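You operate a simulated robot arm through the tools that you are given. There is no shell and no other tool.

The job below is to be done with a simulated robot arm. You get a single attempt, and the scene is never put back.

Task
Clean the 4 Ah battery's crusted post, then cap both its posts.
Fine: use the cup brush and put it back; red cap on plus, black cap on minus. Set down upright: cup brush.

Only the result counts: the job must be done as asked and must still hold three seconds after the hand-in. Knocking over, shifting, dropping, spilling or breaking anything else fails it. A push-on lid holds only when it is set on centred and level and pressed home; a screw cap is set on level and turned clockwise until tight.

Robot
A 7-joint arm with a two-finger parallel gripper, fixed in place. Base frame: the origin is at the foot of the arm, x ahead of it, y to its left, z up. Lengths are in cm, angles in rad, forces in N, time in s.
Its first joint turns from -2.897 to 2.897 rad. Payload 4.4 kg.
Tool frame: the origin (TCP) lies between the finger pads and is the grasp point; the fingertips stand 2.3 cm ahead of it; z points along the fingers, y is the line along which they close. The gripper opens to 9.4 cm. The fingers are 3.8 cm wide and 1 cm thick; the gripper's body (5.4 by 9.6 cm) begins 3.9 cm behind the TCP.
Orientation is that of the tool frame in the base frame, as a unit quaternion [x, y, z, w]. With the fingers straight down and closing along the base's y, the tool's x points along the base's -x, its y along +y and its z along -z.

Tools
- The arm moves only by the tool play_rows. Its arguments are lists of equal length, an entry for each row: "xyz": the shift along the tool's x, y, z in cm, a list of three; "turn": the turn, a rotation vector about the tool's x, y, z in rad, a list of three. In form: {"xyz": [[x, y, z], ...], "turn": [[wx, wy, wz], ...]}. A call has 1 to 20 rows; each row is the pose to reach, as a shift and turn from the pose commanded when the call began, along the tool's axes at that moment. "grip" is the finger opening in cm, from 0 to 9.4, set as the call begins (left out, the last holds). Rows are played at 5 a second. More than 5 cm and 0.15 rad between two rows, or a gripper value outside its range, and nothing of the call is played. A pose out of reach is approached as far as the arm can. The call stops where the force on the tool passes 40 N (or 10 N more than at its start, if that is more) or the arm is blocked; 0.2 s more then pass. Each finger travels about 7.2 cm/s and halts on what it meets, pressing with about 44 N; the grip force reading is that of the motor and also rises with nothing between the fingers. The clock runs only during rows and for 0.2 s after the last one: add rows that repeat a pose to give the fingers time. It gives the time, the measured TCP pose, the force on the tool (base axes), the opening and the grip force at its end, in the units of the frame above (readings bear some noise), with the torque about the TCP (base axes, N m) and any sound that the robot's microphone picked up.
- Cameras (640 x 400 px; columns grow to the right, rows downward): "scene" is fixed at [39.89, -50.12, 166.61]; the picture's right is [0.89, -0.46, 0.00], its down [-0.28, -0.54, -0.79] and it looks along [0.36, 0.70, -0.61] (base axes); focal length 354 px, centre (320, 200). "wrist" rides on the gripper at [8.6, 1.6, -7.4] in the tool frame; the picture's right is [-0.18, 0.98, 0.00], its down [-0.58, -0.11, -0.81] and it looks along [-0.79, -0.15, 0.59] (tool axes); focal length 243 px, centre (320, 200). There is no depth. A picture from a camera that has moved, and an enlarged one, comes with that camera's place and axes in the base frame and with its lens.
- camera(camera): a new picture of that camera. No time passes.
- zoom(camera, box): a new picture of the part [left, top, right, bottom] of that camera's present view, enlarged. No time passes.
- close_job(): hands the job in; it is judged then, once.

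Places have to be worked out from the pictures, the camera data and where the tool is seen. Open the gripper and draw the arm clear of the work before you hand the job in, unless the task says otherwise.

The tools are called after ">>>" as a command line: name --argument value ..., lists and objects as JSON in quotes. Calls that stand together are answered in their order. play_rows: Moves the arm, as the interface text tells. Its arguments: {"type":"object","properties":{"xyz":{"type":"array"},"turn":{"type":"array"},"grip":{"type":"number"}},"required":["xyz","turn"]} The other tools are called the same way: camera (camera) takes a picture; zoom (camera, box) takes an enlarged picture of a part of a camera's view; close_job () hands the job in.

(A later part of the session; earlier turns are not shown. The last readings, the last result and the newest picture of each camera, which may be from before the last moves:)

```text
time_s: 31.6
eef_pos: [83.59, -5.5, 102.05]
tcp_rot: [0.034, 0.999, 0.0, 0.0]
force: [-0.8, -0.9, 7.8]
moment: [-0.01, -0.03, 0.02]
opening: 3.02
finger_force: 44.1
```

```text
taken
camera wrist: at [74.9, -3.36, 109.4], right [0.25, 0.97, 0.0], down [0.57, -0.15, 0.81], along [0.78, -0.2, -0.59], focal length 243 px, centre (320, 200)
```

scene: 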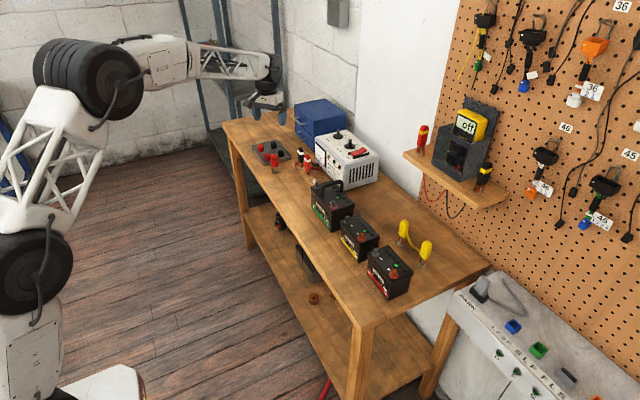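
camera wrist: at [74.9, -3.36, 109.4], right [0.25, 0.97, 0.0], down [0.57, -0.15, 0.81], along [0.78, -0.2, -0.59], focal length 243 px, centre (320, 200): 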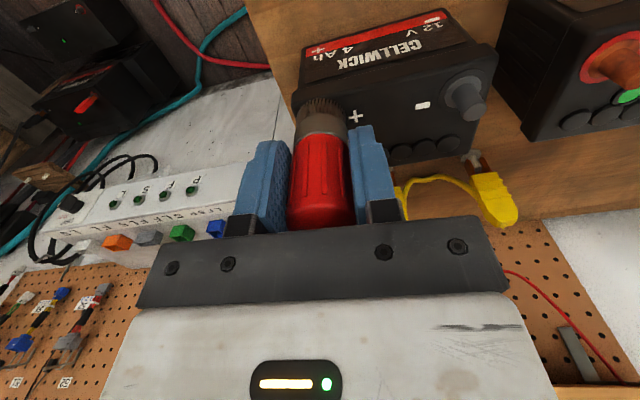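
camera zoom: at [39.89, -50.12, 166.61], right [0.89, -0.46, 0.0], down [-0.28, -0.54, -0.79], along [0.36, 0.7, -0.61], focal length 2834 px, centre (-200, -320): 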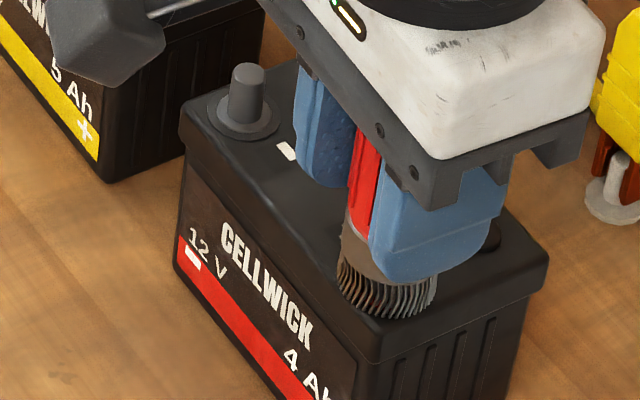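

Steady light pressing, brush stayed on the post, battery unmoved. Lift straight up to inspect the post.

>>> play_rows --xyz '[[0, 0, -0.5], [0, 0, -1.5], [0, 0, -3], [0, 0, -5.5], [0, 0, -8]]' --turn '[[0, 0, 0], [0, 0, 0], [0, 0, 0], [0, 0, 0], [0, 0, 0]]'

>>> zoom --camera "scene" --box '[350, 235, 410, 295]'

>>> zoom --camera "wrist" --box '[250, 20, 450, 150]'

```text
time_s: 32.8
eef_pos: [83.61, -5.6, 109.91]
tcp_rot: [0.033, 0.999, 0.001, 0.0]
force: [0.4, -0.7, -1.6]
moment: [-0.01, 0.04, 0.03]
opening: 3.03
finger_force: 43.9
```

```text
6.67 times, centred on (380, 265) of scene
camera zoom: at [39.89, -50.12, 166.61], right [0.89, -0.46, 0.0], down [-0.28, -0.54, -0.79], along [0.36, 0.7, -0.61], focal length 2362 px, centre (-80, -233)
```

zoom: 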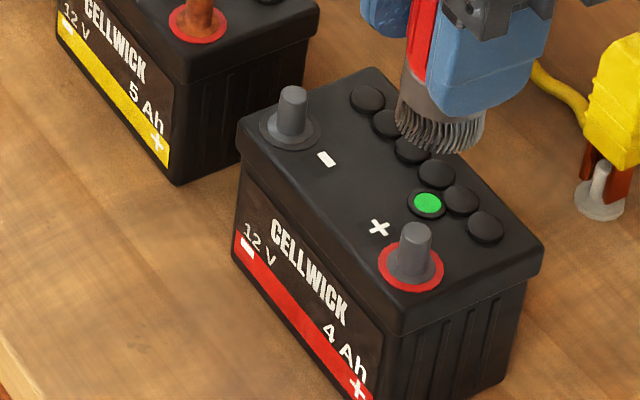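

```text
3.08 times, centred on (350, 85) of wrist
camera zoom: at [74.97, -3.47, 117.34], right [0.25, 0.97, 0.0], down [0.57, -0.15, 0.81], along [0.78, -0.2, -0.59], focal length 746 px, centre (228, 554)
```

zoom: 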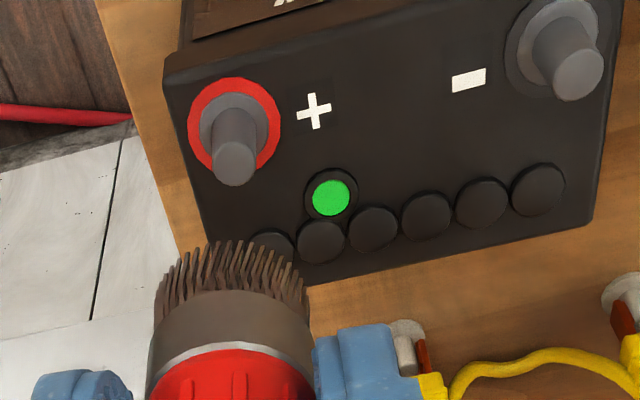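

The plus post is now clean grey and the battery hasn't moved. Raise and swing the brush back the way it came.

>>> play_rows --xyz '[[-0.1, 0.08, -4], [-0.2, 0.16, -8], [-0.29, 0.24, -10.45], [-0.17, 4.77, -10.45], [0.2, 9.29, -10.45], [0.81, 13.79, -10.45], [1.67, 18.24, -10.45], [2.75, 22.65, -10.45], [4.08, 26.98, -10.45], [5.64, 31.24, -10.45], [7.43, 35.41, -10.45], [9.44, 39.48, -10.45], [11.66, 43.43, -10.45], [14.09, 47.25, -10.45], [16.73, 50.94, -10.45], [19.56, 54.48, -10.45], [22.54, 57.8, -10.45], [22.54, 57.8, -10.45]]' --turn '[[0, 0, 0], [0, 0, 0], [0, 0, 0], [0, 0, -0.054], [0, 0, -0.108], [0, 0, -0.162], [0, 0, -0.216], [0, 0, -0.27], [0, 0, -0.324], [0, 0, -0.378], [0, 0, -0.432], [0, 0, -0.486], [0, 0, -0.54], [0, 0, -0.594], [0, 0, -0.648], [0, 0, -0.702], [0, 0, -0.755], [0, 0, -0.755]]'

>>> camera --camera "scene"

```text
time_s: 36.6
eef_pos: [65.03, 53.68, 120.52]
tcp_rot: [-0.339, 0.941, 0.0, -0.001]
force: [-0.6, -0.3, -1.1]
moment: [0.03, 0.0, -0.04]
opening: 3.03
finger_force: 44.5
```

```text
taken
```

scene: 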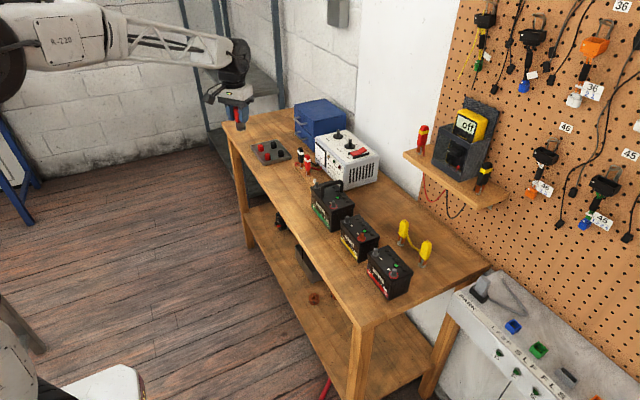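

Back at the waypoint with the brush held. Extend out above its original spot and lower to about 1 cm above the bench.

>>> play_rows --xyz '[[-4.65, 0, 0], [-9.3, 0, 0], [-13.95, 0, 0], [-18.6, 0, 0], [-18.6, 0, 4.8], [-18.6, 0, 9.6], [-18.6, 0, 14.4], [-18.6, 0, 19.2], [-18.6, 0, 23], [-18.6, 0, 25], [-18.6, 0, 26], [-18.6, 0, 26]]' --turn '[[0, 0, 0], [0, 0, 0], [0, 0, 0], [0, 0, 0], [0, 0, 0], [0, 0, 0], [0, 0, 0], [0, 0, 0], [0, 0, 0], [0, 0, 0], [0, 0, 0], [0, 0, 0]]'

>>> zoom --camera "wrist" --box '[260, 80, 380, 240]'

>>> zoom --camera "scene" --box '[240, 125, 320, 175]'

```text
time_s: 39.2
eef_pos: [79.16, 65.43, 94.37]
tcp_rot: [-0.339, 0.941, 0.0, 0.0]
force: [-0.4, 0.2, -1.7]
moment: [-0.01, -0.01, 0.0]
opening: 3.02
finger_force: 43.8
```

```text
2.50 times, centred on (320, 160) of wrist
camera zoom: at [71.4, 61.2, 101.88], right [-0.48, 0.88, 0.0], down [0.52, 0.29, 0.81], along [0.71, 0.39, -0.59], focal length 606 px, centre (320, 300)
```

zoom: 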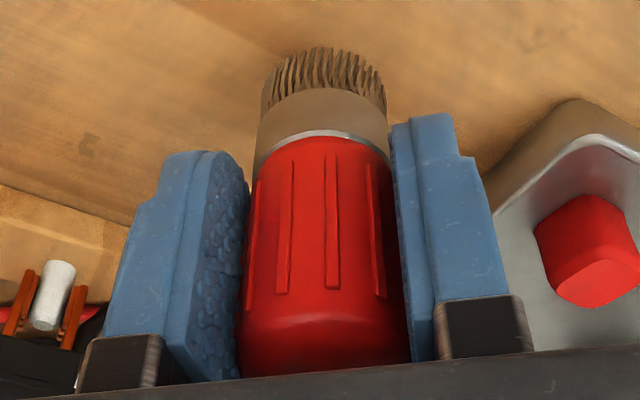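

```text
8.00 times, centred on (280, 150) of scene
camera zoom: at [39.89, -50.12, 166.61], right [0.89, -0.46, 0.0], down [-0.28, -0.54, -0.79], along [0.36, 0.7, -0.61], focal length 2834 px, centre (640, 600)
```

zoom: 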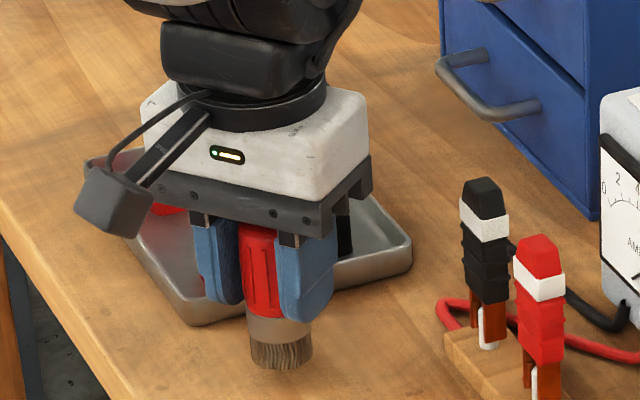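

About 1 cm above the bench, level and in place. Lower gently to touch.

>>> play_rows --xyz '[[0, 0, 0.3], [0, 0, 0.6], [0, 0, 0.8], [0, 0, 0.95], [0, 0, 0.95]]' --turn '[[0, 0, 0], [0, 0, 0], [0, 0, 0], [0, 0, 0], [0, 0, 0]]'

>>> zoom --camera "scene" --box '[240, 125, 320, 175]'

```text
time_s: 40.4
eef_pos: [79.11, 65.33, 93.51]
tcp_rot: [-0.338, 0.941, 0.0, 0.0]
force: [-0.6, -1.2, -0.2]
moment: [0.03, 0.0, 0.0]
opening: 3.04
finger_force: 43.6
```

```text
8.00 times, centred on (280, 150) of scene
camera zoom: at [39.89, -50.12, 166.61], right [0.89, -0.46, 0.0], down [-0.28, -0.54, -0.79], along [0.36, 0.7, -0.61], focal length 2834 px, centre (640, 600)
```

zoom: 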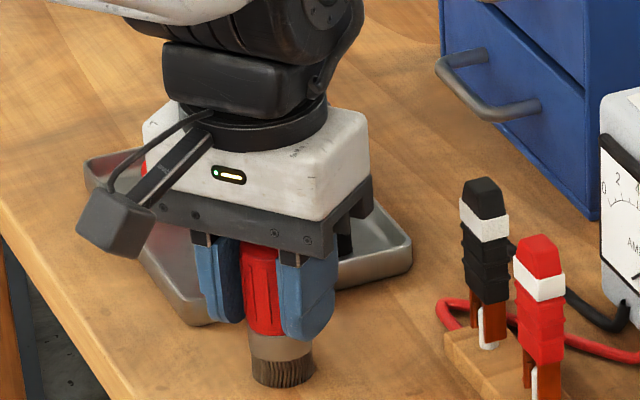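

Bristle end nearly at its original spot. A touch lower to make contact.

>>> play_rows --xyz '[[0, 0, 0.1], [0, 0, 0.18], [0, 0, 0.18]]' --turn '[[0, 0, 0], [0, 0, 0], [0, 0, 0]]'

```text
time_s: 41.2
eef_pos: [79.07, 65.53, 93.35]
tcp_rot: [-0.338, 0.941, 0.001, 0.001]
force: [-0.1, -2.3, 14.8]
moment: [-0.16, 0.03, 0.05]
opening: 3.06
finger_force: 44.2
```

Firm contact with the bench (about 15 N). Ease off slightly and open the jaws.

>>> play_rows --xyz '[[0, 0, -0.08], [0, 0, -0.08]]' --turn '[[0, 0, 0], [0, 0, 0]]'

>>> play_rows --xyz '[[0, 0, 0], [0, 0, 0], [0, 0, 0], [0, 0, 0]]' --turn '[[0, 0, 0], [0, 0, 0], [0, 0, 0], [0, 0, 0]]' --grip 6

>>> camera --camera "wrist"

```text
time_s: 41.8
eef_pos: [79.2, 65.44, 93.5]
tcp_rot: [-0.338, 0.941, -0.001, 0.001]
force: [0.7, 4.7, 9.8]
moment: [0.26, -0.08, 0.05]
opening: 3.03
finger_force: 44.7
```

```text
time_s: 42.8
eef_pos: [79.17, 65.34, 93.26]
tcp_rot: [-0.337, 0.941, 0.0, 0.0]
force: [0.5, -1.0, 0.6]
moment: [0.0, 0.03, 0.02]
opening: 6.01
finger_force: 0.2
```

```text
taken
camera wrist: at [71.38, 61.12, 100.83], right [-0.48, 0.88, 0.0], down [0.52, 0.29, 0.81], along [0.71, 0.39, -0.59], focal length 243 px, centre (320, 200)
```

wrist: 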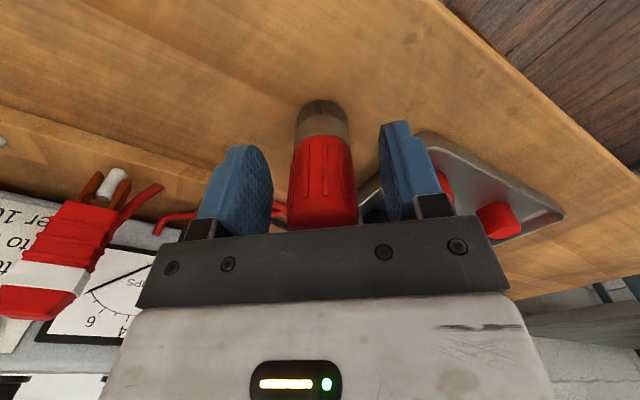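

The brush stands upright and free. Raise straight up to z≈115 and check it and the caps.

>>> play_rows --xyz '[[0, 0, -2], [0, 0, -6], [0, 0, -10.5], [0, 0, -15], [0, 0, -19.5], [0, 0, -22], [0, 0, -22]]' --turn '[[0, 0, 0], [0, 0, 0], [0, 0, 0], [0, 0, 0], [0, 0, 0], [0, 0, 0], [0, 0, 0]]'

>>> camera --camera "wrist"

>>> zoom --camera "scene" --box '[240, 125, 320, 175]'

```text
time_s: 44.4
eef_pos: [79.12, 65.35, 115.31]
tcp_rot: [-0.338, 0.941, 0.0, 0.0]
force: [-0.4, 0.4, -0.3]
moment: [0.01, 0.0, 0.0]
opening: 6.02
finger_force: 0.1
```

```text
taken
camera wrist: at [71.36, 61.16, 122.72], right [-0.48, 0.88, 0.0], down [0.52, 0.29, 0.81], along [0.71, 0.39, -0.59], focal length 243 px, centre (320, 200)
```

wrist: 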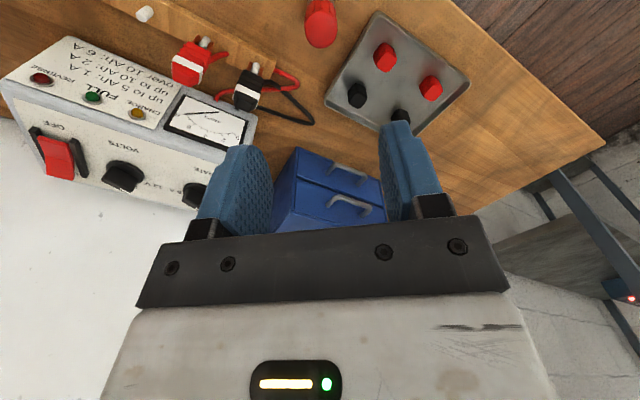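

```text
8.00 times, centred on (280, 150) of scene
camera zoom: at [39.89, -50.12, 166.61], right [0.89, -0.46, 0.0], down [-0.28, -0.54, -0.79], along [0.36, 0.7, -0.61], focal length 2834 px, centre (640, 600)
```

zoom: 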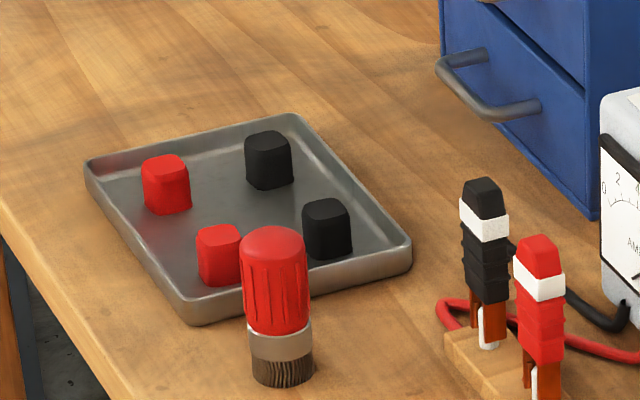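

Brush is back upright at its original spot. Zoom in on the caps.

>>> zoom --camera "wrist" --box '[310, 0, 480, 140]'

>>> zoom --camera "scene" --box '[248, 135, 298, 165]'

```text
2.86 times, centred on (395, 70) of wrist
camera zoom: at [71.36, 61.16, 122.72], right [-0.48, 0.88, 0.0], down [0.52, 0.29, 0.81], along [0.71, 0.39, -0.59], focal length 693 px, centre (106, 571)
```

zoom: 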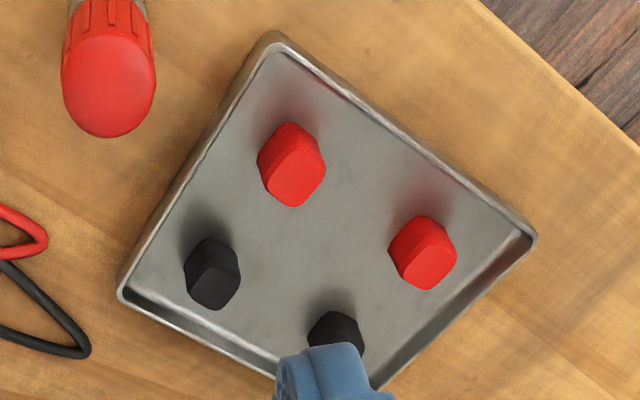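

```text
12.80 times, centred on (273, 150) of scene
camera zoom: at [39.89, -50.12, 166.61], right [0.89, -0.46, 0.0], down [-0.28, -0.54, -0.79], along [0.36, 0.7, -0.61], focal length 4535 px, centre (922, 840)
```

zoom: 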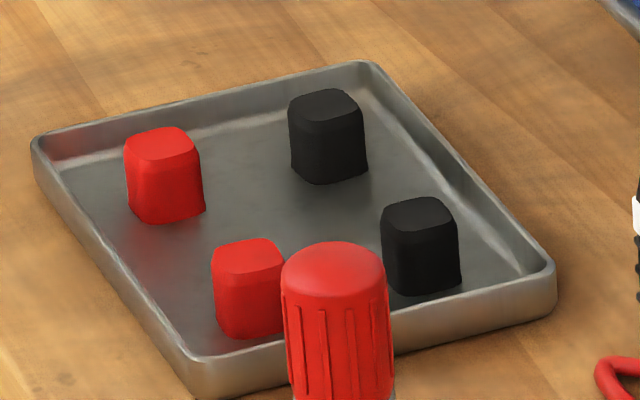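

Near red cap is at about (80.0, 75.5) and near black cap at about (85.9, 75.2), tray floor ≈ 88. Move over the near red cap at z≈106 to see its faces.

>>> play_rows --xyz '[[-1.8, 1.8, 2.3], [-3.6, 3.6, 4.6], [-5.4, 5.4, 7], [-7.11, 7.23, 9.3], [-7.11, 7.23, 9.3]]' --turn '[[0, 0, -0.02], [0, 0, -0.04], [0, 0, -0.06], [0, 0, -0.07], [0, 0, -0.07]]'

>>> camera --camera "wrist"

>>> zoom --camera "wrist" --box '[260, 0, 420, 120]'

```text
time_s: 45.6
eef_pos: [79.96, 75.69, 106.04]
tcp_rot: [-0.371, 0.929, 0.0, 0.001]
force: [0.1, 0.0, 0.0]
moment: [-0.02, 0.0, -0.03]
opening: 5.99
finger_force: 0.1
```

```text
taken
camera wrist: at [72.54, 70.82, 113.42], right [-0.54, 0.84, 0.0], down [0.5, 0.32, 0.81], along [0.68, 0.44, -0.59], focal length 243 px, centre (320, 200)
```

wrist: 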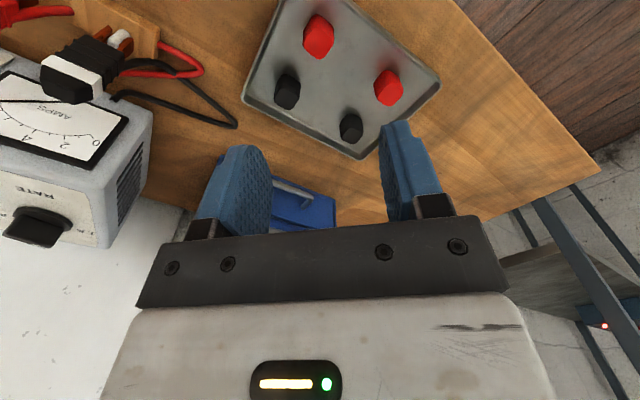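

```text
3.33 times, centred on (340, 60) of wrist
camera zoom: at [72.54, 70.82, 113.42], right [-0.54, 0.84, 0.0], down [0.5, 0.32, 0.81], along [0.68, 0.44, -0.59], focal length 809 px, centre (253, 667)
```

zoom: 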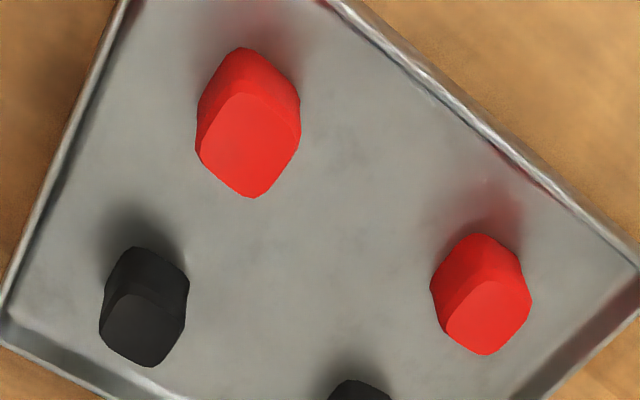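

The cap's flat faces are aligned with the base axes, so I turn the tool to yaw 0 (closing along y) centred over it, and narrow the jaws to 3.8 cm.

>>> play_rows --xyz '[[0.13, -0.08, 0], [0.13, -0.08, 0], [0.13, -0.08, 0], [0.13, -0.08, 0], [0.13, -0.08, 0], [0.13, -0.08, 0], [0.13, -0.08, 0]]' --turn '[[0, 0, 0.13], [0, 0, 0.26], [0, 0, 0.39], [0, 0, 0.52], [0, 0, 0.65], [0, 0, 0.76], [0, 0, 0.76]]' --grip 3.8

>>> camera --camera "wrist"

>>> zoom --camera "wrist" --box '[240, 0, 400, 120]'

```text
time_s: 47.2
eef_pos: [79.99, 75.4, 106.09]
tcp_rot: [0.001, 1.0, 0.0, 0.0]
force: [0.1, 0.4, 0.5]
moment: [0.0, 0.01, -0.03]
opening: 3.78
finger_force: 0.1
```

```text
taken
camera wrist: at [71.29, 77.0, 113.49], right [0.19, 0.98, 0.0], down [0.58, -0.11, 0.81], along [0.79, -0.15, -0.59], focal length 243 px, centre (320, 200)
```

wrist: 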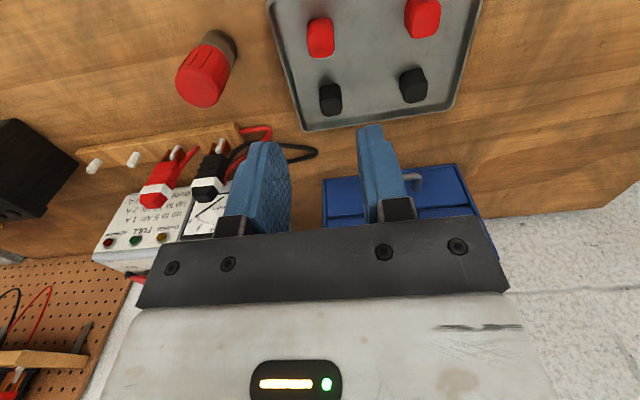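

```text
3.33 times, centred on (320, 60) of wrist
camera zoom: at [71.29, 77.0, 113.49], right [0.19, 0.98, 0.0], down [0.58, -0.11, 0.81], along [0.79, -0.15, -0.59], focal length 809 px, centre (320, 667)
```

zoom: 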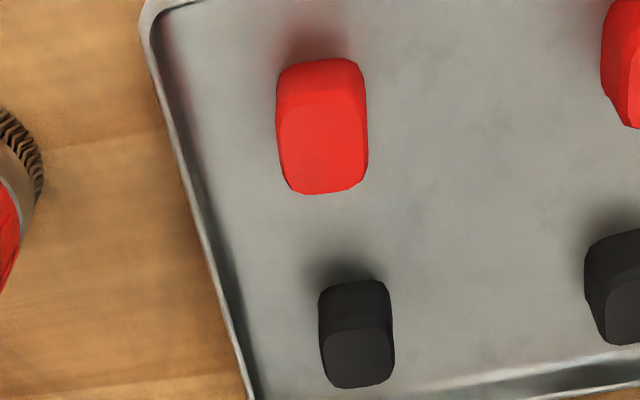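

Cap is centred within 1–2 mm and ~2.3 cm wide, aligned with the jaws; wall clearance is adequate. Descend to ~2 cm above grasp height to verify.

>>> play_rows --xyz '[[0.03, 0.13, 4.5], [0.03, 0.13, 9], [0.03, 0.13, 12], [0.03, 0.13, 12]]' --turn '[[0, 0, 0], [0, 0, 0], [0, 0, 0], [0, 0, 0]]'

>>> camera --camera "wrist"

>>> zoom --camera "scene" --box '[240, 110, 320, 170]'

```text
time_s: 48.2
eef_pos: [80.14, 75.6, 93.98]
tcp_rot: [0.0, 1.0, 0.001, -0.001]
force: [-0.7, -0.1, -0.4]
moment: [0.01, -0.03, -0.06]
opening: 3.8
finger_force: 0.2
```

```text
taken
camera wrist: at [71.42, 77.09, 101.39], right [0.18, 0.98, 0.0], down [0.58, -0.11, 0.81], along [0.79, -0.15, -0.59], focal length 243 px, centre (320, 200)
```

wrist: 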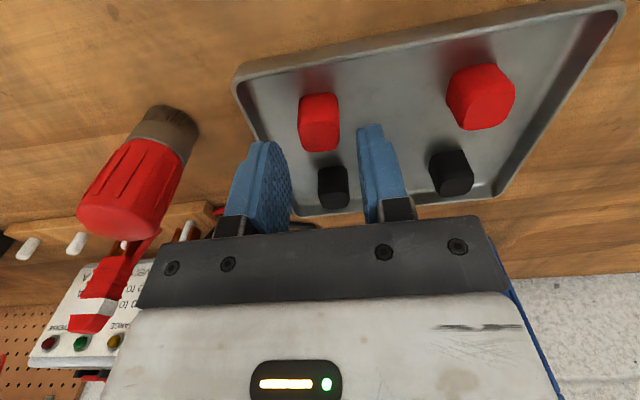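

```text
6.67 times, centred on (280, 140) of scene
camera zoom: at [39.89, -50.12, 166.61], right [0.89, -0.46, 0.0], down [-0.28, -0.54, -0.79], along [0.36, 0.7, -0.61], focal length 2362 px, centre (587, 600)
```

zoom: 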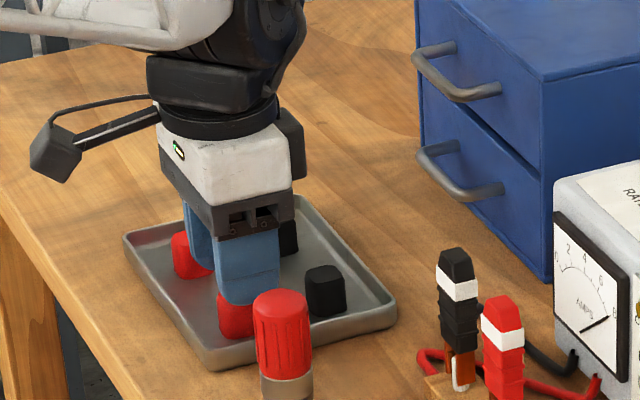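

The cap is centred between the fingers. Descend the last 3.1 cm and then close.

>>> play_rows --xyz '[[0, 0, 1.2], [0, 0, 2.4], [0, 0, 3.1], [0, 0, 3.1]]' --turn '[[0, 0, 0], [0, 0, 0], [0, 0, 0], [0, 0, 0]]'

>>> zoom --camera "wrist" --box '[220, 60, 420, 240]'

```text
time_s: 49.2
eef_pos: [80.04, 75.47, 91.05]
tcp_rot: [0.0, 1.0, 0.0, 0.0]
force: [-0.5, 0.6, 0.1]
moment: [0.0, 0.01, 0.0]
opening: 3.79
finger_force: 0.1
```

```text
2.22 times, centred on (320, 150) of wrist
camera zoom: at [71.29, 77.16, 98.44], right [0.18, 0.98, 0.0], down [0.58, -0.11, 0.81], along [0.79, -0.15, -0.59], focal length 539 px, centre (320, 311)
```

zoom: 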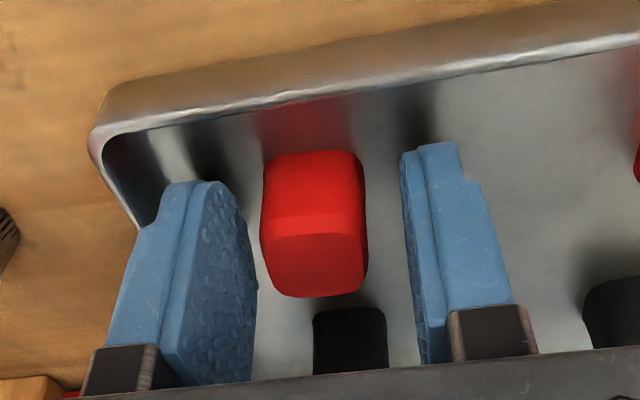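

Cap sits centred at the pads. Close on it.

>>> play_rows --xyz '[[0, 0, 0], [0, 0, 0], [0, 0, 0], [0, 0, 0]]' --turn '[[0, 0, 0], [0, 0, 0], [0, 0, 0], [0, 0, 0]]' --grip 1.2

>>> zoom --camera "wrist" --box '[220, 60, 420, 240]'

```text
time_s: 50.2
eef_pos: [80.02, 75.56, 90.92]
tcp_rot: [0.0, 1.0, 0.0, 0.0]
force: [-0.1, 0.9, -0.4]
moment: [-0.01, 0.03, 0.0]
opening: 2.27
finger_force: 44.0
```

```text
2.22 times, centred on (320, 150) of wrist
camera zoom: at [71.3, 77.16, 98.43], right [0.18, 0.98, 0.0], down [0.58, -0.11, 0.81], along [0.79, -0.15, -0.59], focal length 539 px, centre (320, 311)
```

zoom: 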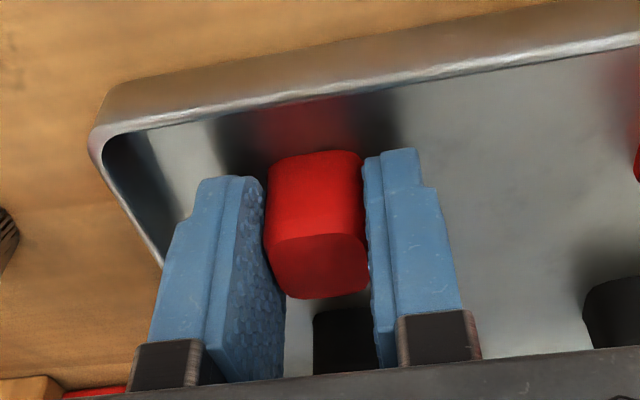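

Gripped at 2.27 cm. Lift the cap straight up 24 cm.

>>> play_rows --xyz '[[0, 0, -1], [0, 0, -4], [0, 0, -8], [0, 0, -12], [0, 0, -16], [0, 0, -20], [0, 0, -24], [0, 0, -24]]' --turn '[[0, 0, 0], [0, 0, 0], [0, 0, 0], [0, 0, 0], [0, 0, 0], [0, 0, 0], [0, 0, 0], [0, 0, 0]]'

>>> zoom --camera "wrist" --box '[220, 0, 440, 240]'

>>> zoom --camera "scene" --box '[200, 60, 340, 180]'

```text
time_s: 52.0
eef_pos: [79.87, 75.27, 114.99]
tcp_rot: [0.0, 1.0, -0.001, 0.0]
force: [0.4, 0.1, -0.1]
moment: [-0.03, -0.02, 0.0]
opening: 2.28
finger_force: 43.8
```

```text
1.67 times, centred on (330, 120) of wrist
camera zoom: at [71.21, 76.87, 122.54], right [0.18, 0.98, 0.0], down [0.58, -0.11, 0.81], along [0.79, -0.15, -0.59], focal length 404 px, centre (303, 333)
```

zoom: 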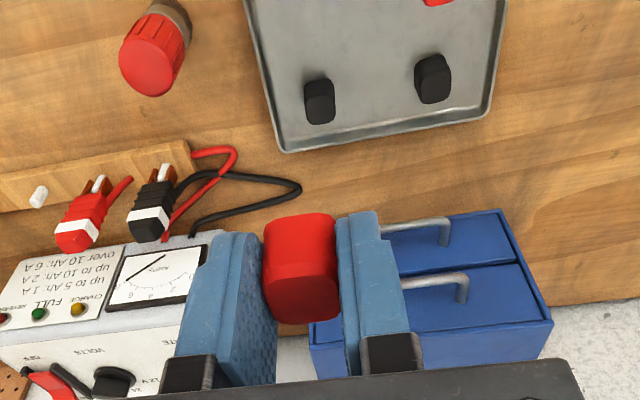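

```text
3.33 times, centred on (270, 120) of scene
camera zoom: at [39.89, -50.12, 166.61], right [0.89, -0.46, 0.0], down [-0.28, -0.54, -0.79], along [0.36, 0.7, -0.61], focal length 1181 px, centre (487, 467)
```

zoom: 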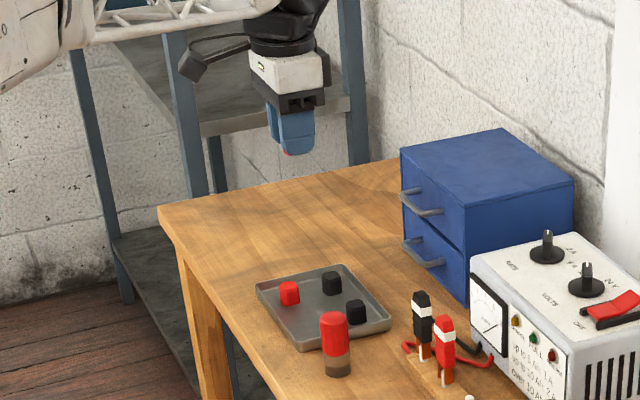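

Cap is held and the tray is undisturbed. Traverse in a straight line at z=115 to above the plus post.

>>> play_rows --xyz '[[-0.235, -4.76, 0], [-0.47, -9.52, 0], [-0.7, -14.28, 0], [-0.94, -19.04, 0], [-1.18, -23.8, 0], [-1.41, -28.56, 0], [-1.65, -33.32, 0], [-1.88, -38.08, 0], [-2.12, -42.84, 0], [-2.35, -47.6, 0], [-2.6, -52.36, 0], [-2.82, -57.12, 0], [-3.06, -61.88, 0], [-3.3, -66.64, 0], [-3.53, -71.4, 0], [-3.76, -76.16, 0], [-4.0, -80.9, 0], [-4.0, -80.9, 0]]' --turn '[[0, 0, 0], [0, 0, 0], [0, 0, 0], [0, 0, 0], [0, 0, 0], [0, 0, 0], [0, 0, 0], [0, 0, 0], [0, 0, 0], [0, 0, 0], [0, 0, 0], [0, 0, 0], [0, 0, 0], [0, 0, 0], [0, 0, 0], [0, 0, 0], [0, 0, 0], [0, 0, 0]]'

>>> zoom --camera "wrist" --box '[220, 0, 440, 160]'

>>> zoom --camera "scene" --box '[340, 190, 430, 290]'

```text
time_s: 55.8
eef_pos: [83.72, -5.45, 115.06]
tcp_rot: [0.001, 1.0, 0.0, 0.0]
force: [0.2, 0.2, -0.9]
moment: [0.02, 0.0, -0.03]
opening: 2.28
finger_force: 44.5
```

```text
2.50 times, centred on (330, 80) of wrist
camera zoom: at [74.95, -3.81, 122.44], right [0.18, 0.98, 0.0], down [0.58, -0.11, 0.81], along [0.79, -0.15, -0.59], focal length 606 px, centre (295, 500)
```

zoom: 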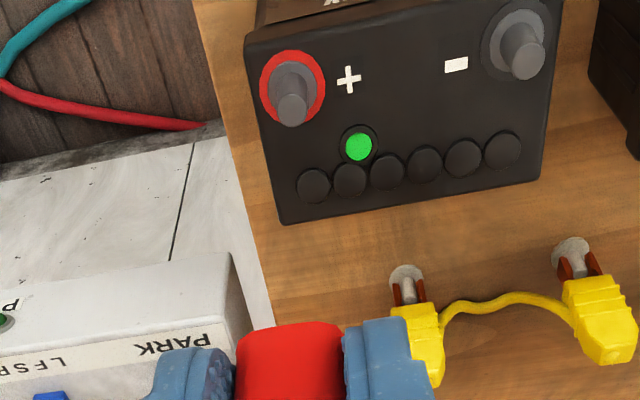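

```text
4.00 times, centred on (385, 240) of scene
camera zoom: at [39.89, -50.12, 166.61], right [0.89, -0.46, 0.0], down [-0.28, -0.54, -0.79], along [0.36, 0.7, -0.61], focal length 1417 px, centre (60, 40)
```

zoom: 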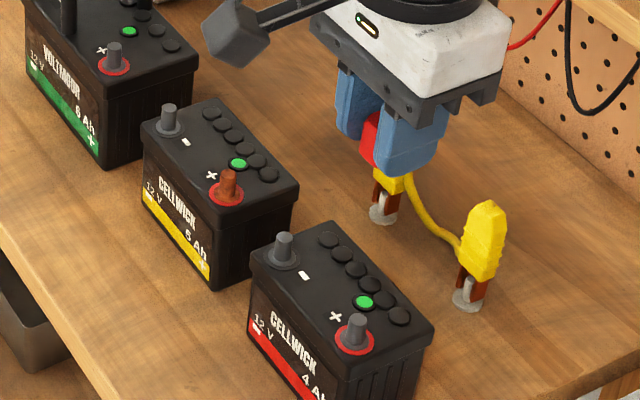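

The post lies about 0.47 cm ahead and 0.14 cm to the -y side of the TCP. Correct and descend 11 cm to check cap-to-post alignment.

>>> play_rows --xyz '[[-0.25, -0.14, 4], [-0.25, -0.14, 8], [-0.25, -0.14, 11], [-0.25, -0.14, 11]]' --turn '[[0, 0, 0], [0, 0, 0], [0, 0, 0], [0, 0, 0]]'

>>> zoom --camera "wrist" --box '[250, 60, 400, 200]'

>>> zoom --camera "scene" --box '[360, 235, 410, 285]'

```text
time_s: 56.8
eef_pos: [84.03, -5.31, 103.97]
tcp_rot: [0.0, 1.0, 0.001, 0.0]
force: [-0.3, -0.4, -0.4]
moment: [0.01, 0.02, 0.01]
opening: 2.3
finger_force: 44.4
```

```text
2.86 times, centred on (325, 130) of wrist
camera zoom: at [75.31, -3.83, 111.41], right [0.18, 0.98, 0.0], down [0.58, -0.11, 0.81], along [0.79, -0.15, -0.59], focal length 693 px, centre (306, 400)
```

zoom: 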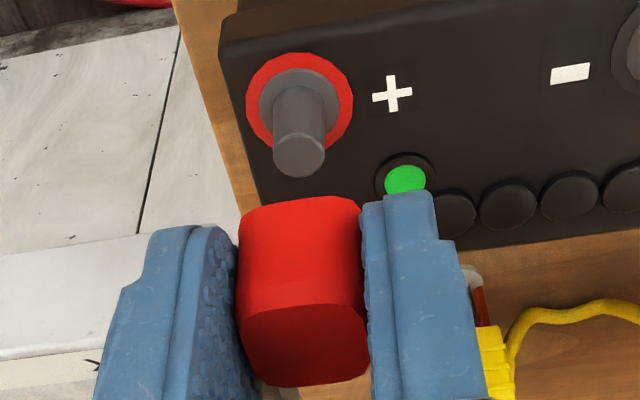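

```text
8.00 times, centred on (385, 260) of scene
camera zoom: at [39.89, -50.12, 166.61], right [0.89, -0.46, 0.0], down [-0.28, -0.54, -0.79], along [0.36, 0.7, -0.61], focal length 2834 px, centre (-200, -280)
```

zoom: 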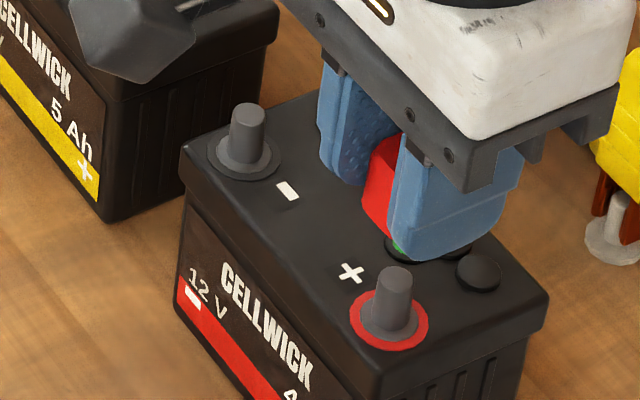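

Let me zoom more tightly on the cap and post in both views to determine the fore-aft offset of the cap.

>>> zoom --camera "scene" --box '[376, 240, 406, 270]'

>>> zoom --camera "wrist" --box '[290, 70, 360, 140]'

>>> zoom --camera "wrist" --box '[290, 130, 360, 200]'

```text
13.33 times, centred on (391, 255) of scene
camera zoom: at [39.89, -50.12, 166.61], right [0.89, -0.46, 0.0], down [-0.28, -0.54, -0.79], along [0.36, 0.7, -0.61], focal length 4724 px, centre (-627, -533)
```

zoom: 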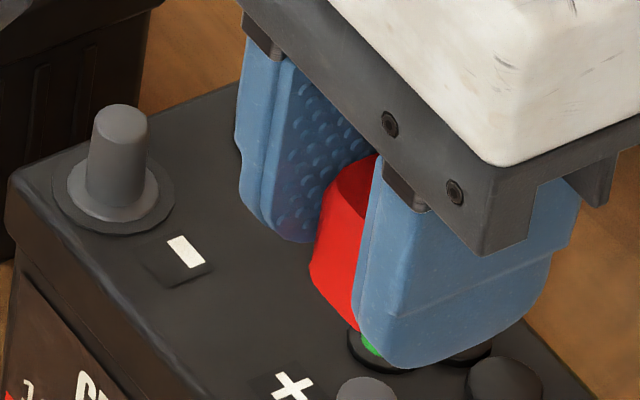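

```text
5.71 times, centred on (325, 105) of wrist
camera zoom: at [75.31, -3.83, 111.41], right [0.18, 0.98, 0.0], down [0.58, -0.11, 0.81], along [0.79, -0.15, -0.59], focal length 1386 px, centre (291, 743)
```

zoom: 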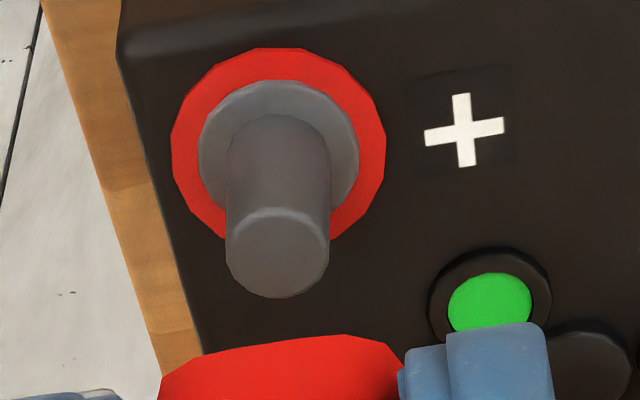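

```text
5.71 times, centred on (325, 165) of wrist
camera zoom: at [75.31, -3.83, 111.41], right [0.18, 0.98, 0.0], down [0.58, -0.11, 0.81], along [0.79, -0.15, -0.59], focal length 1386 px, centre (291, 400)
```

zoom: 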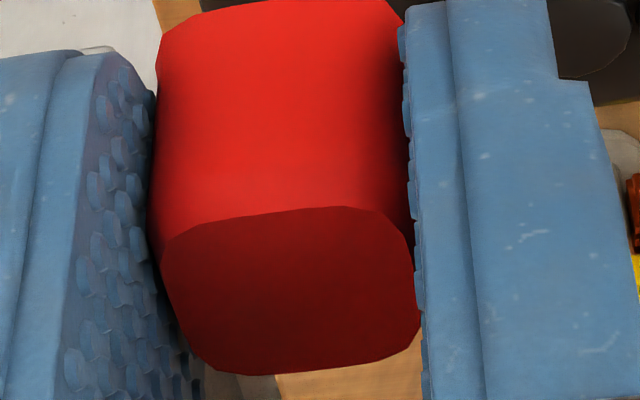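

Estimates: cap centre about 0.2 cm ahead of the TCP axis, post 0.08 cm ahead and 0.13 cm to −y. Apply the small correction and lower 2.2 cm, to just above the post top.

>>> play_rows --xyz '[[0.12, -0.16, 0], [0.12, -0.16, 1.1], [0.12, -0.16, 2.2], [0.12, -0.16, 2.2]]' --turn '[[0, 0, 0], [0, 0, 0], [0, 0, 0], [0, 0, 0]]'

>>> zoom --camera "scene" --box '[371, 245, 401, 285]'

>>> zoom --camera "wrist" --box '[270, 80, 370, 160]'

```text
time_s: 57.8
eef_pos: [84.1, -5.68, 101.69]
tcp_rot: [-0.001, 1.0, -0.001, 0.001]
force: [0.4, -0.8, -0.6]
moment: [0.02, 0.04, 0.0]
opening: 2.27
finger_force: 43.8
```

```text
10.00 times, centred on (386, 265) of scene
camera zoom: at [39.89, -50.12, 166.61], right [0.89, -0.46, 0.0], down [-0.28, -0.54, -0.79], along [0.36, 0.7, -0.61], focal length 3543 px, centre (-340, -450)
```

zoom: 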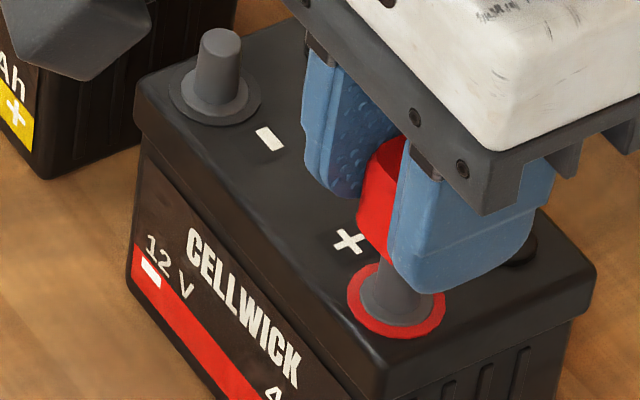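

```text
5.00 times, centred on (320, 120) of wrist
camera zoom: at [75.31, -4.03, 109.18], right [0.18, 0.98, 0.0], down [0.58, -0.11, 0.81], along [0.79, -0.15, -0.59], focal length 1213 px, centre (320, 600)
```

zoom: 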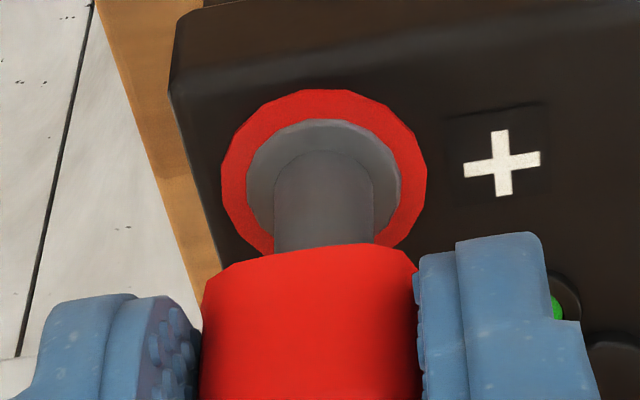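

In both views the cap is ~0.1 cm too far outward and fine sideways. Shift back 0.12 and start lowering slowly onto the post, watching forces.

>>> play_rows --xyz '[[0.12, 0, 0], [0.12, 0, 0.25], [0.12, 0, 0.5], [0.12, 0, 0.7], [0.12, 0, 0.7]]' --turn '[[0, 0, 0], [0, 0, 0], [0, 0, 0], [0, 0, 0], [0, 0, 0]]'

>>> zoom --camera "scene" --box '[371, 245, 401, 285]'

>>> zoom --camera "wrist" --box '[270, 80, 370, 160]'

```text
time_s: 59.0
eef_pos: [84.04, -5.64, 101.06]
tcp_rot: [0.0, 1.0, 0.0, -0.001]
force: [0.4, 0.2, -0.2]
moment: [0.01, -0.01, 0.0]
opening: 2.29
finger_force: 43.7
```

```text
10.00 times, centred on (386, 265) of scene
camera zoom: at [39.89, -50.12, 166.61], right [0.89, -0.46, 0.0], down [-0.28, -0.54, -0.79], along [0.36, 0.7, -0.61], focal length 3543 px, centre (-340, -450)
```

zoom: 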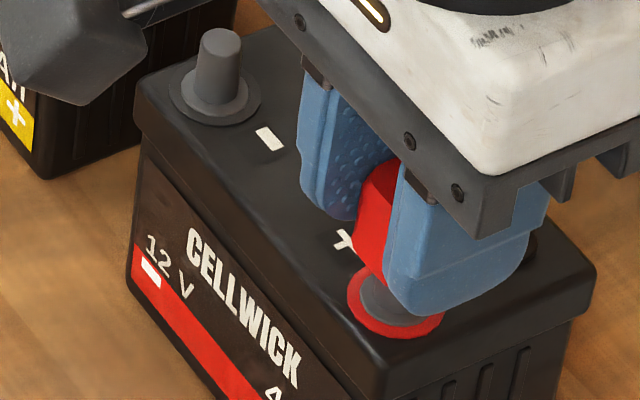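

```text
5.00 times, centred on (320, 120) of wrist
camera zoom: at [75.23, -4.1, 108.48], right [0.18, 0.98, 0.0], down [0.58, -0.11, 0.81], along [0.79, -0.15, -0.59], focal length 1213 px, centre (320, 600)
```

zoom: 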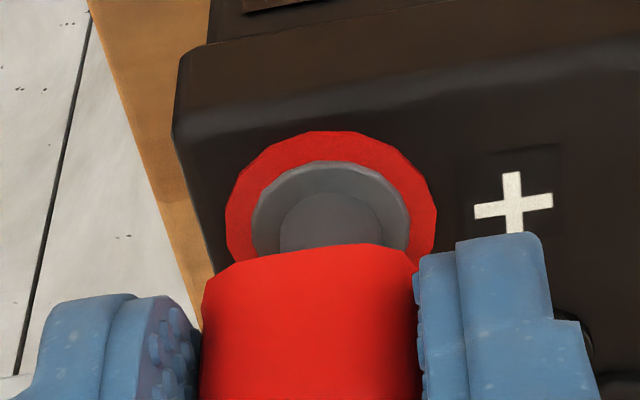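

No contact force yet, alignment still good (post axis and cap axis both at column ~331). Continue lowering in small steps.

>>> play_rows --xyz '[[0, 0, 0.2], [0, 0, 0.4], [0, 0, 0.4]]' --turn '[[0, 0, 0], [0, 0, 0], [0, 0, 0]]'

```text
time_s: 59.8
eef_pos: [83.94, -5.7, 100.67]
tcp_rot: [0.0, 1.0, 0.0, -0.001]
force: [0.5, 0.4, 0.5]
moment: [-0.03, -0.01, 0.01]
opening: 2.27
finger_force: 43.7
```

>>> play_rows --xyz '[[0, 0, 0.2], [0, 0, 0.4], [0, 0, 0.4]]' --turn '[[0, 0, 0], [0, 0, 0], [0, 0, 0]]'

>>> zoom --camera "scene" --box '[371, 245, 401, 285]'

>>> zoom --camera "wrist" --box '[270, 80, 370, 160]'

```text
time_s: 60.6
eef_pos: [84.09, -5.73, 100.28]
tcp_rot: [0.001, 1.0, 0.0, 0.001]
force: [0.2, -0.3, -0.1]
moment: [-0.01, 0.0, 0.0]
opening: 2.26
finger_force: 44.0
```

```text
10.00 times, centred on (386, 265) of scene
camera zoom: at [39.89, -50.12, 166.61], right [0.89, -0.46, 0.0], down [-0.28, -0.54, -0.79], along [0.36, 0.7, -0.61], focal length 3543 px, centre (-340, -450)
```

zoom: 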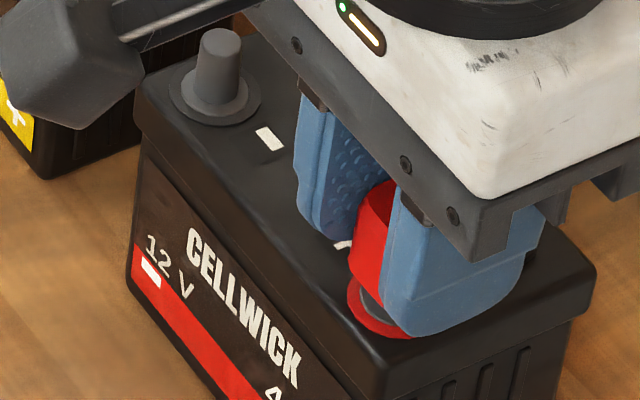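

```text
5.00 times, centred on (320, 120) of wrist
camera zoom: at [75.23, -4.1, 107.71], right [0.18, 0.98, 0.0], down [0.58, -0.11, 0.81], along [0.79, -0.15, -0.59], focal length 1213 px, centre (320, 600)
```

zoom: 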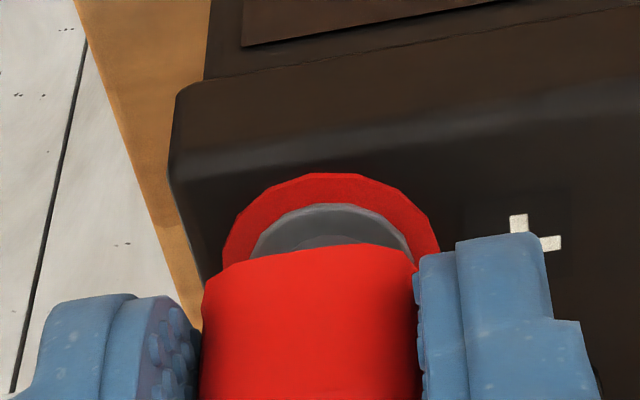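

The cap is going over the post without any force. Continue pressing down stepwise.

>>> play_rows --xyz '[[0, 0, 0.2], [0, 0, 0.4], [0, 0, 0.4]]' --turn '[[0, 0, 0], [0, 0, 0], [0, 0, 0]]'

```text
time_s: 61.4
eef_pos: [84.02, -5.68, 99.84]
tcp_rot: [0.0, 1.0, 0.0, 0.001]
force: [-0.1, -0.2, -0.6]
moment: [0.01, -0.02, -0.01]
opening: 2.28
finger_force: 43.7
```

>>> play_rows --xyz '[[0, 0, 0.15], [0, 0, 0.3], [0, 0, 0.3]]' --turn '[[0, 0, 0], [0, 0, 0], [0, 0, 0]]'

>>> zoom --camera "scene" --box '[371, 245, 401, 285]'

>>> zoom --camera "wrist" --box '[270, 80, 370, 160]'

```text
time_s: 62.2
eef_pos: [83.97, -5.75, 99.55]
tcp_rot: [0.001, 1.0, 0.0, 0.0]
force: [0.1, 0.0, -0.7]
moment: [-0.02, 0.01, -0.01]
opening: 2.27
finger_force: 44.0
```

```text
10.00 times, centred on (386, 265) of scene
camera zoom: at [39.89, -50.12, 166.61], right [0.89, -0.46, 0.0], down [-0.28, -0.54, -0.79], along [0.36, 0.7, -0.61], focal length 3543 px, centre (-340, -450)
```

zoom: 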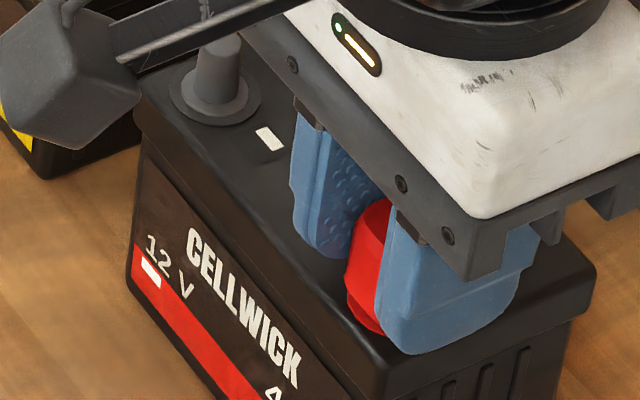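

```text
5.00 times, centred on (320, 120) of wrist
camera zoom: at [75.21, -4.09, 107.04], right [0.18, 0.98, 0.0], down [0.58, -0.11, 0.81], along [0.79, -0.15, -0.59], focal length 1213 px, centre (320, 600)
```

zoom: 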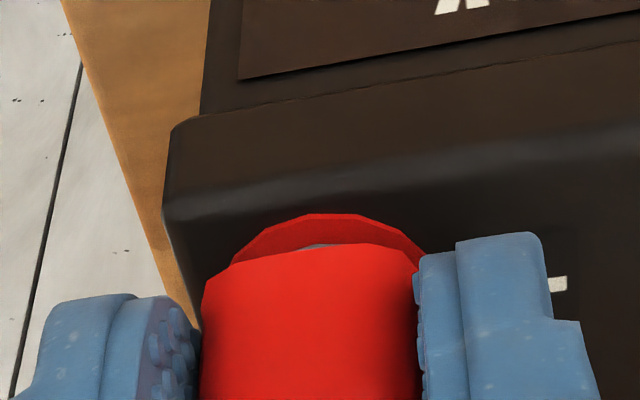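

Nearly home, still no force. Continue until contact builds.

>>> play_rows --xyz '[[0, 0, 0.12], [0, 0, 0.25], [0, 0, 0.25]]' --turn '[[0, 0, 0], [0, 0, 0], [0, 0, 0]]'

```text
time_s: 63.0
eef_pos: [83.89, -5.78, 99.34]
tcp_rot: [-0.001, 1.0, -0.001, 0.001]
force: [-0.3, -0.6, 0.9]
moment: [-0.01, 0.03, 0.0]
opening: 2.29
finger_force: 43.5
```

>>> play_rows --xyz '[[0, 0, 0.12], [0, 0, 0.25], [0, 0, 0.25]]' --turn '[[0, 0, 0], [0, 0, 0], [0, 0, 0]]'

>>> zoom --camera "scene" --box '[371, 245, 401, 285]'

>>> zoom --camera "wrist" --box '[270, 80, 370, 160]'

```text
time_s: 63.8
eef_pos: [83.9, -5.65, 99.0]
tcp_rot: [0.0, 1.0, 0.0, 0.0]
force: [0.6, 0.2, -0.5]
moment: [0.01, 0.0, 0.02]
opening: 2.3
finger_force: 43.9
```

```text
10.00 times, centred on (386, 265) of scene
camera zoom: at [39.89, -50.12, 166.61], right [0.89, -0.46, 0.0], down [-0.28, -0.54, -0.79], along [0.36, 0.7, -0.61], focal length 3543 px, centre (-340, -450)
```

zoom: 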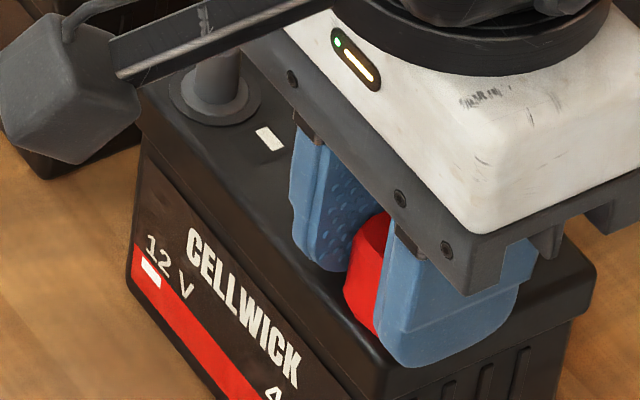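

```text
5.00 times, centred on (320, 120) of wrist
camera zoom: at [75.25, -4.1, 106.54], right [0.18, 0.98, 0.0], down [0.58, -0.11, 0.81], along [0.79, -0.15, -0.59], focal length 1213 px, centre (320, 600)
```

zoom: 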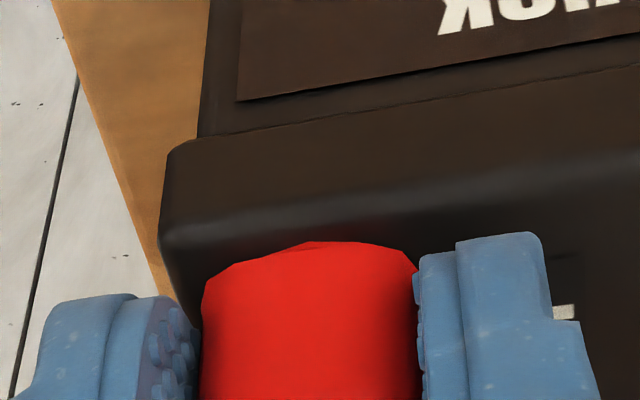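

Cap bottom has reached the ring level visually; keep pressing until resistance shows.

>>> play_rows --xyz '[[0, 0, 0.1], [0, 0, 0.2], [0, 0, 0.2]]' --turn '[[0, 0, 0], [0, 0, 0], [0, 0, 0]]'

```text
time_s: 64.6
eef_pos: [84.08, -5.69, 99.02]
tcp_rot: [0.0, 1.0, 0.0, 0.002]
force: [-0.6, -2.7, 15.2]
moment: [-0.07, 0.0, 0.02]
opening: 2.29
finger_force: 43.8
```

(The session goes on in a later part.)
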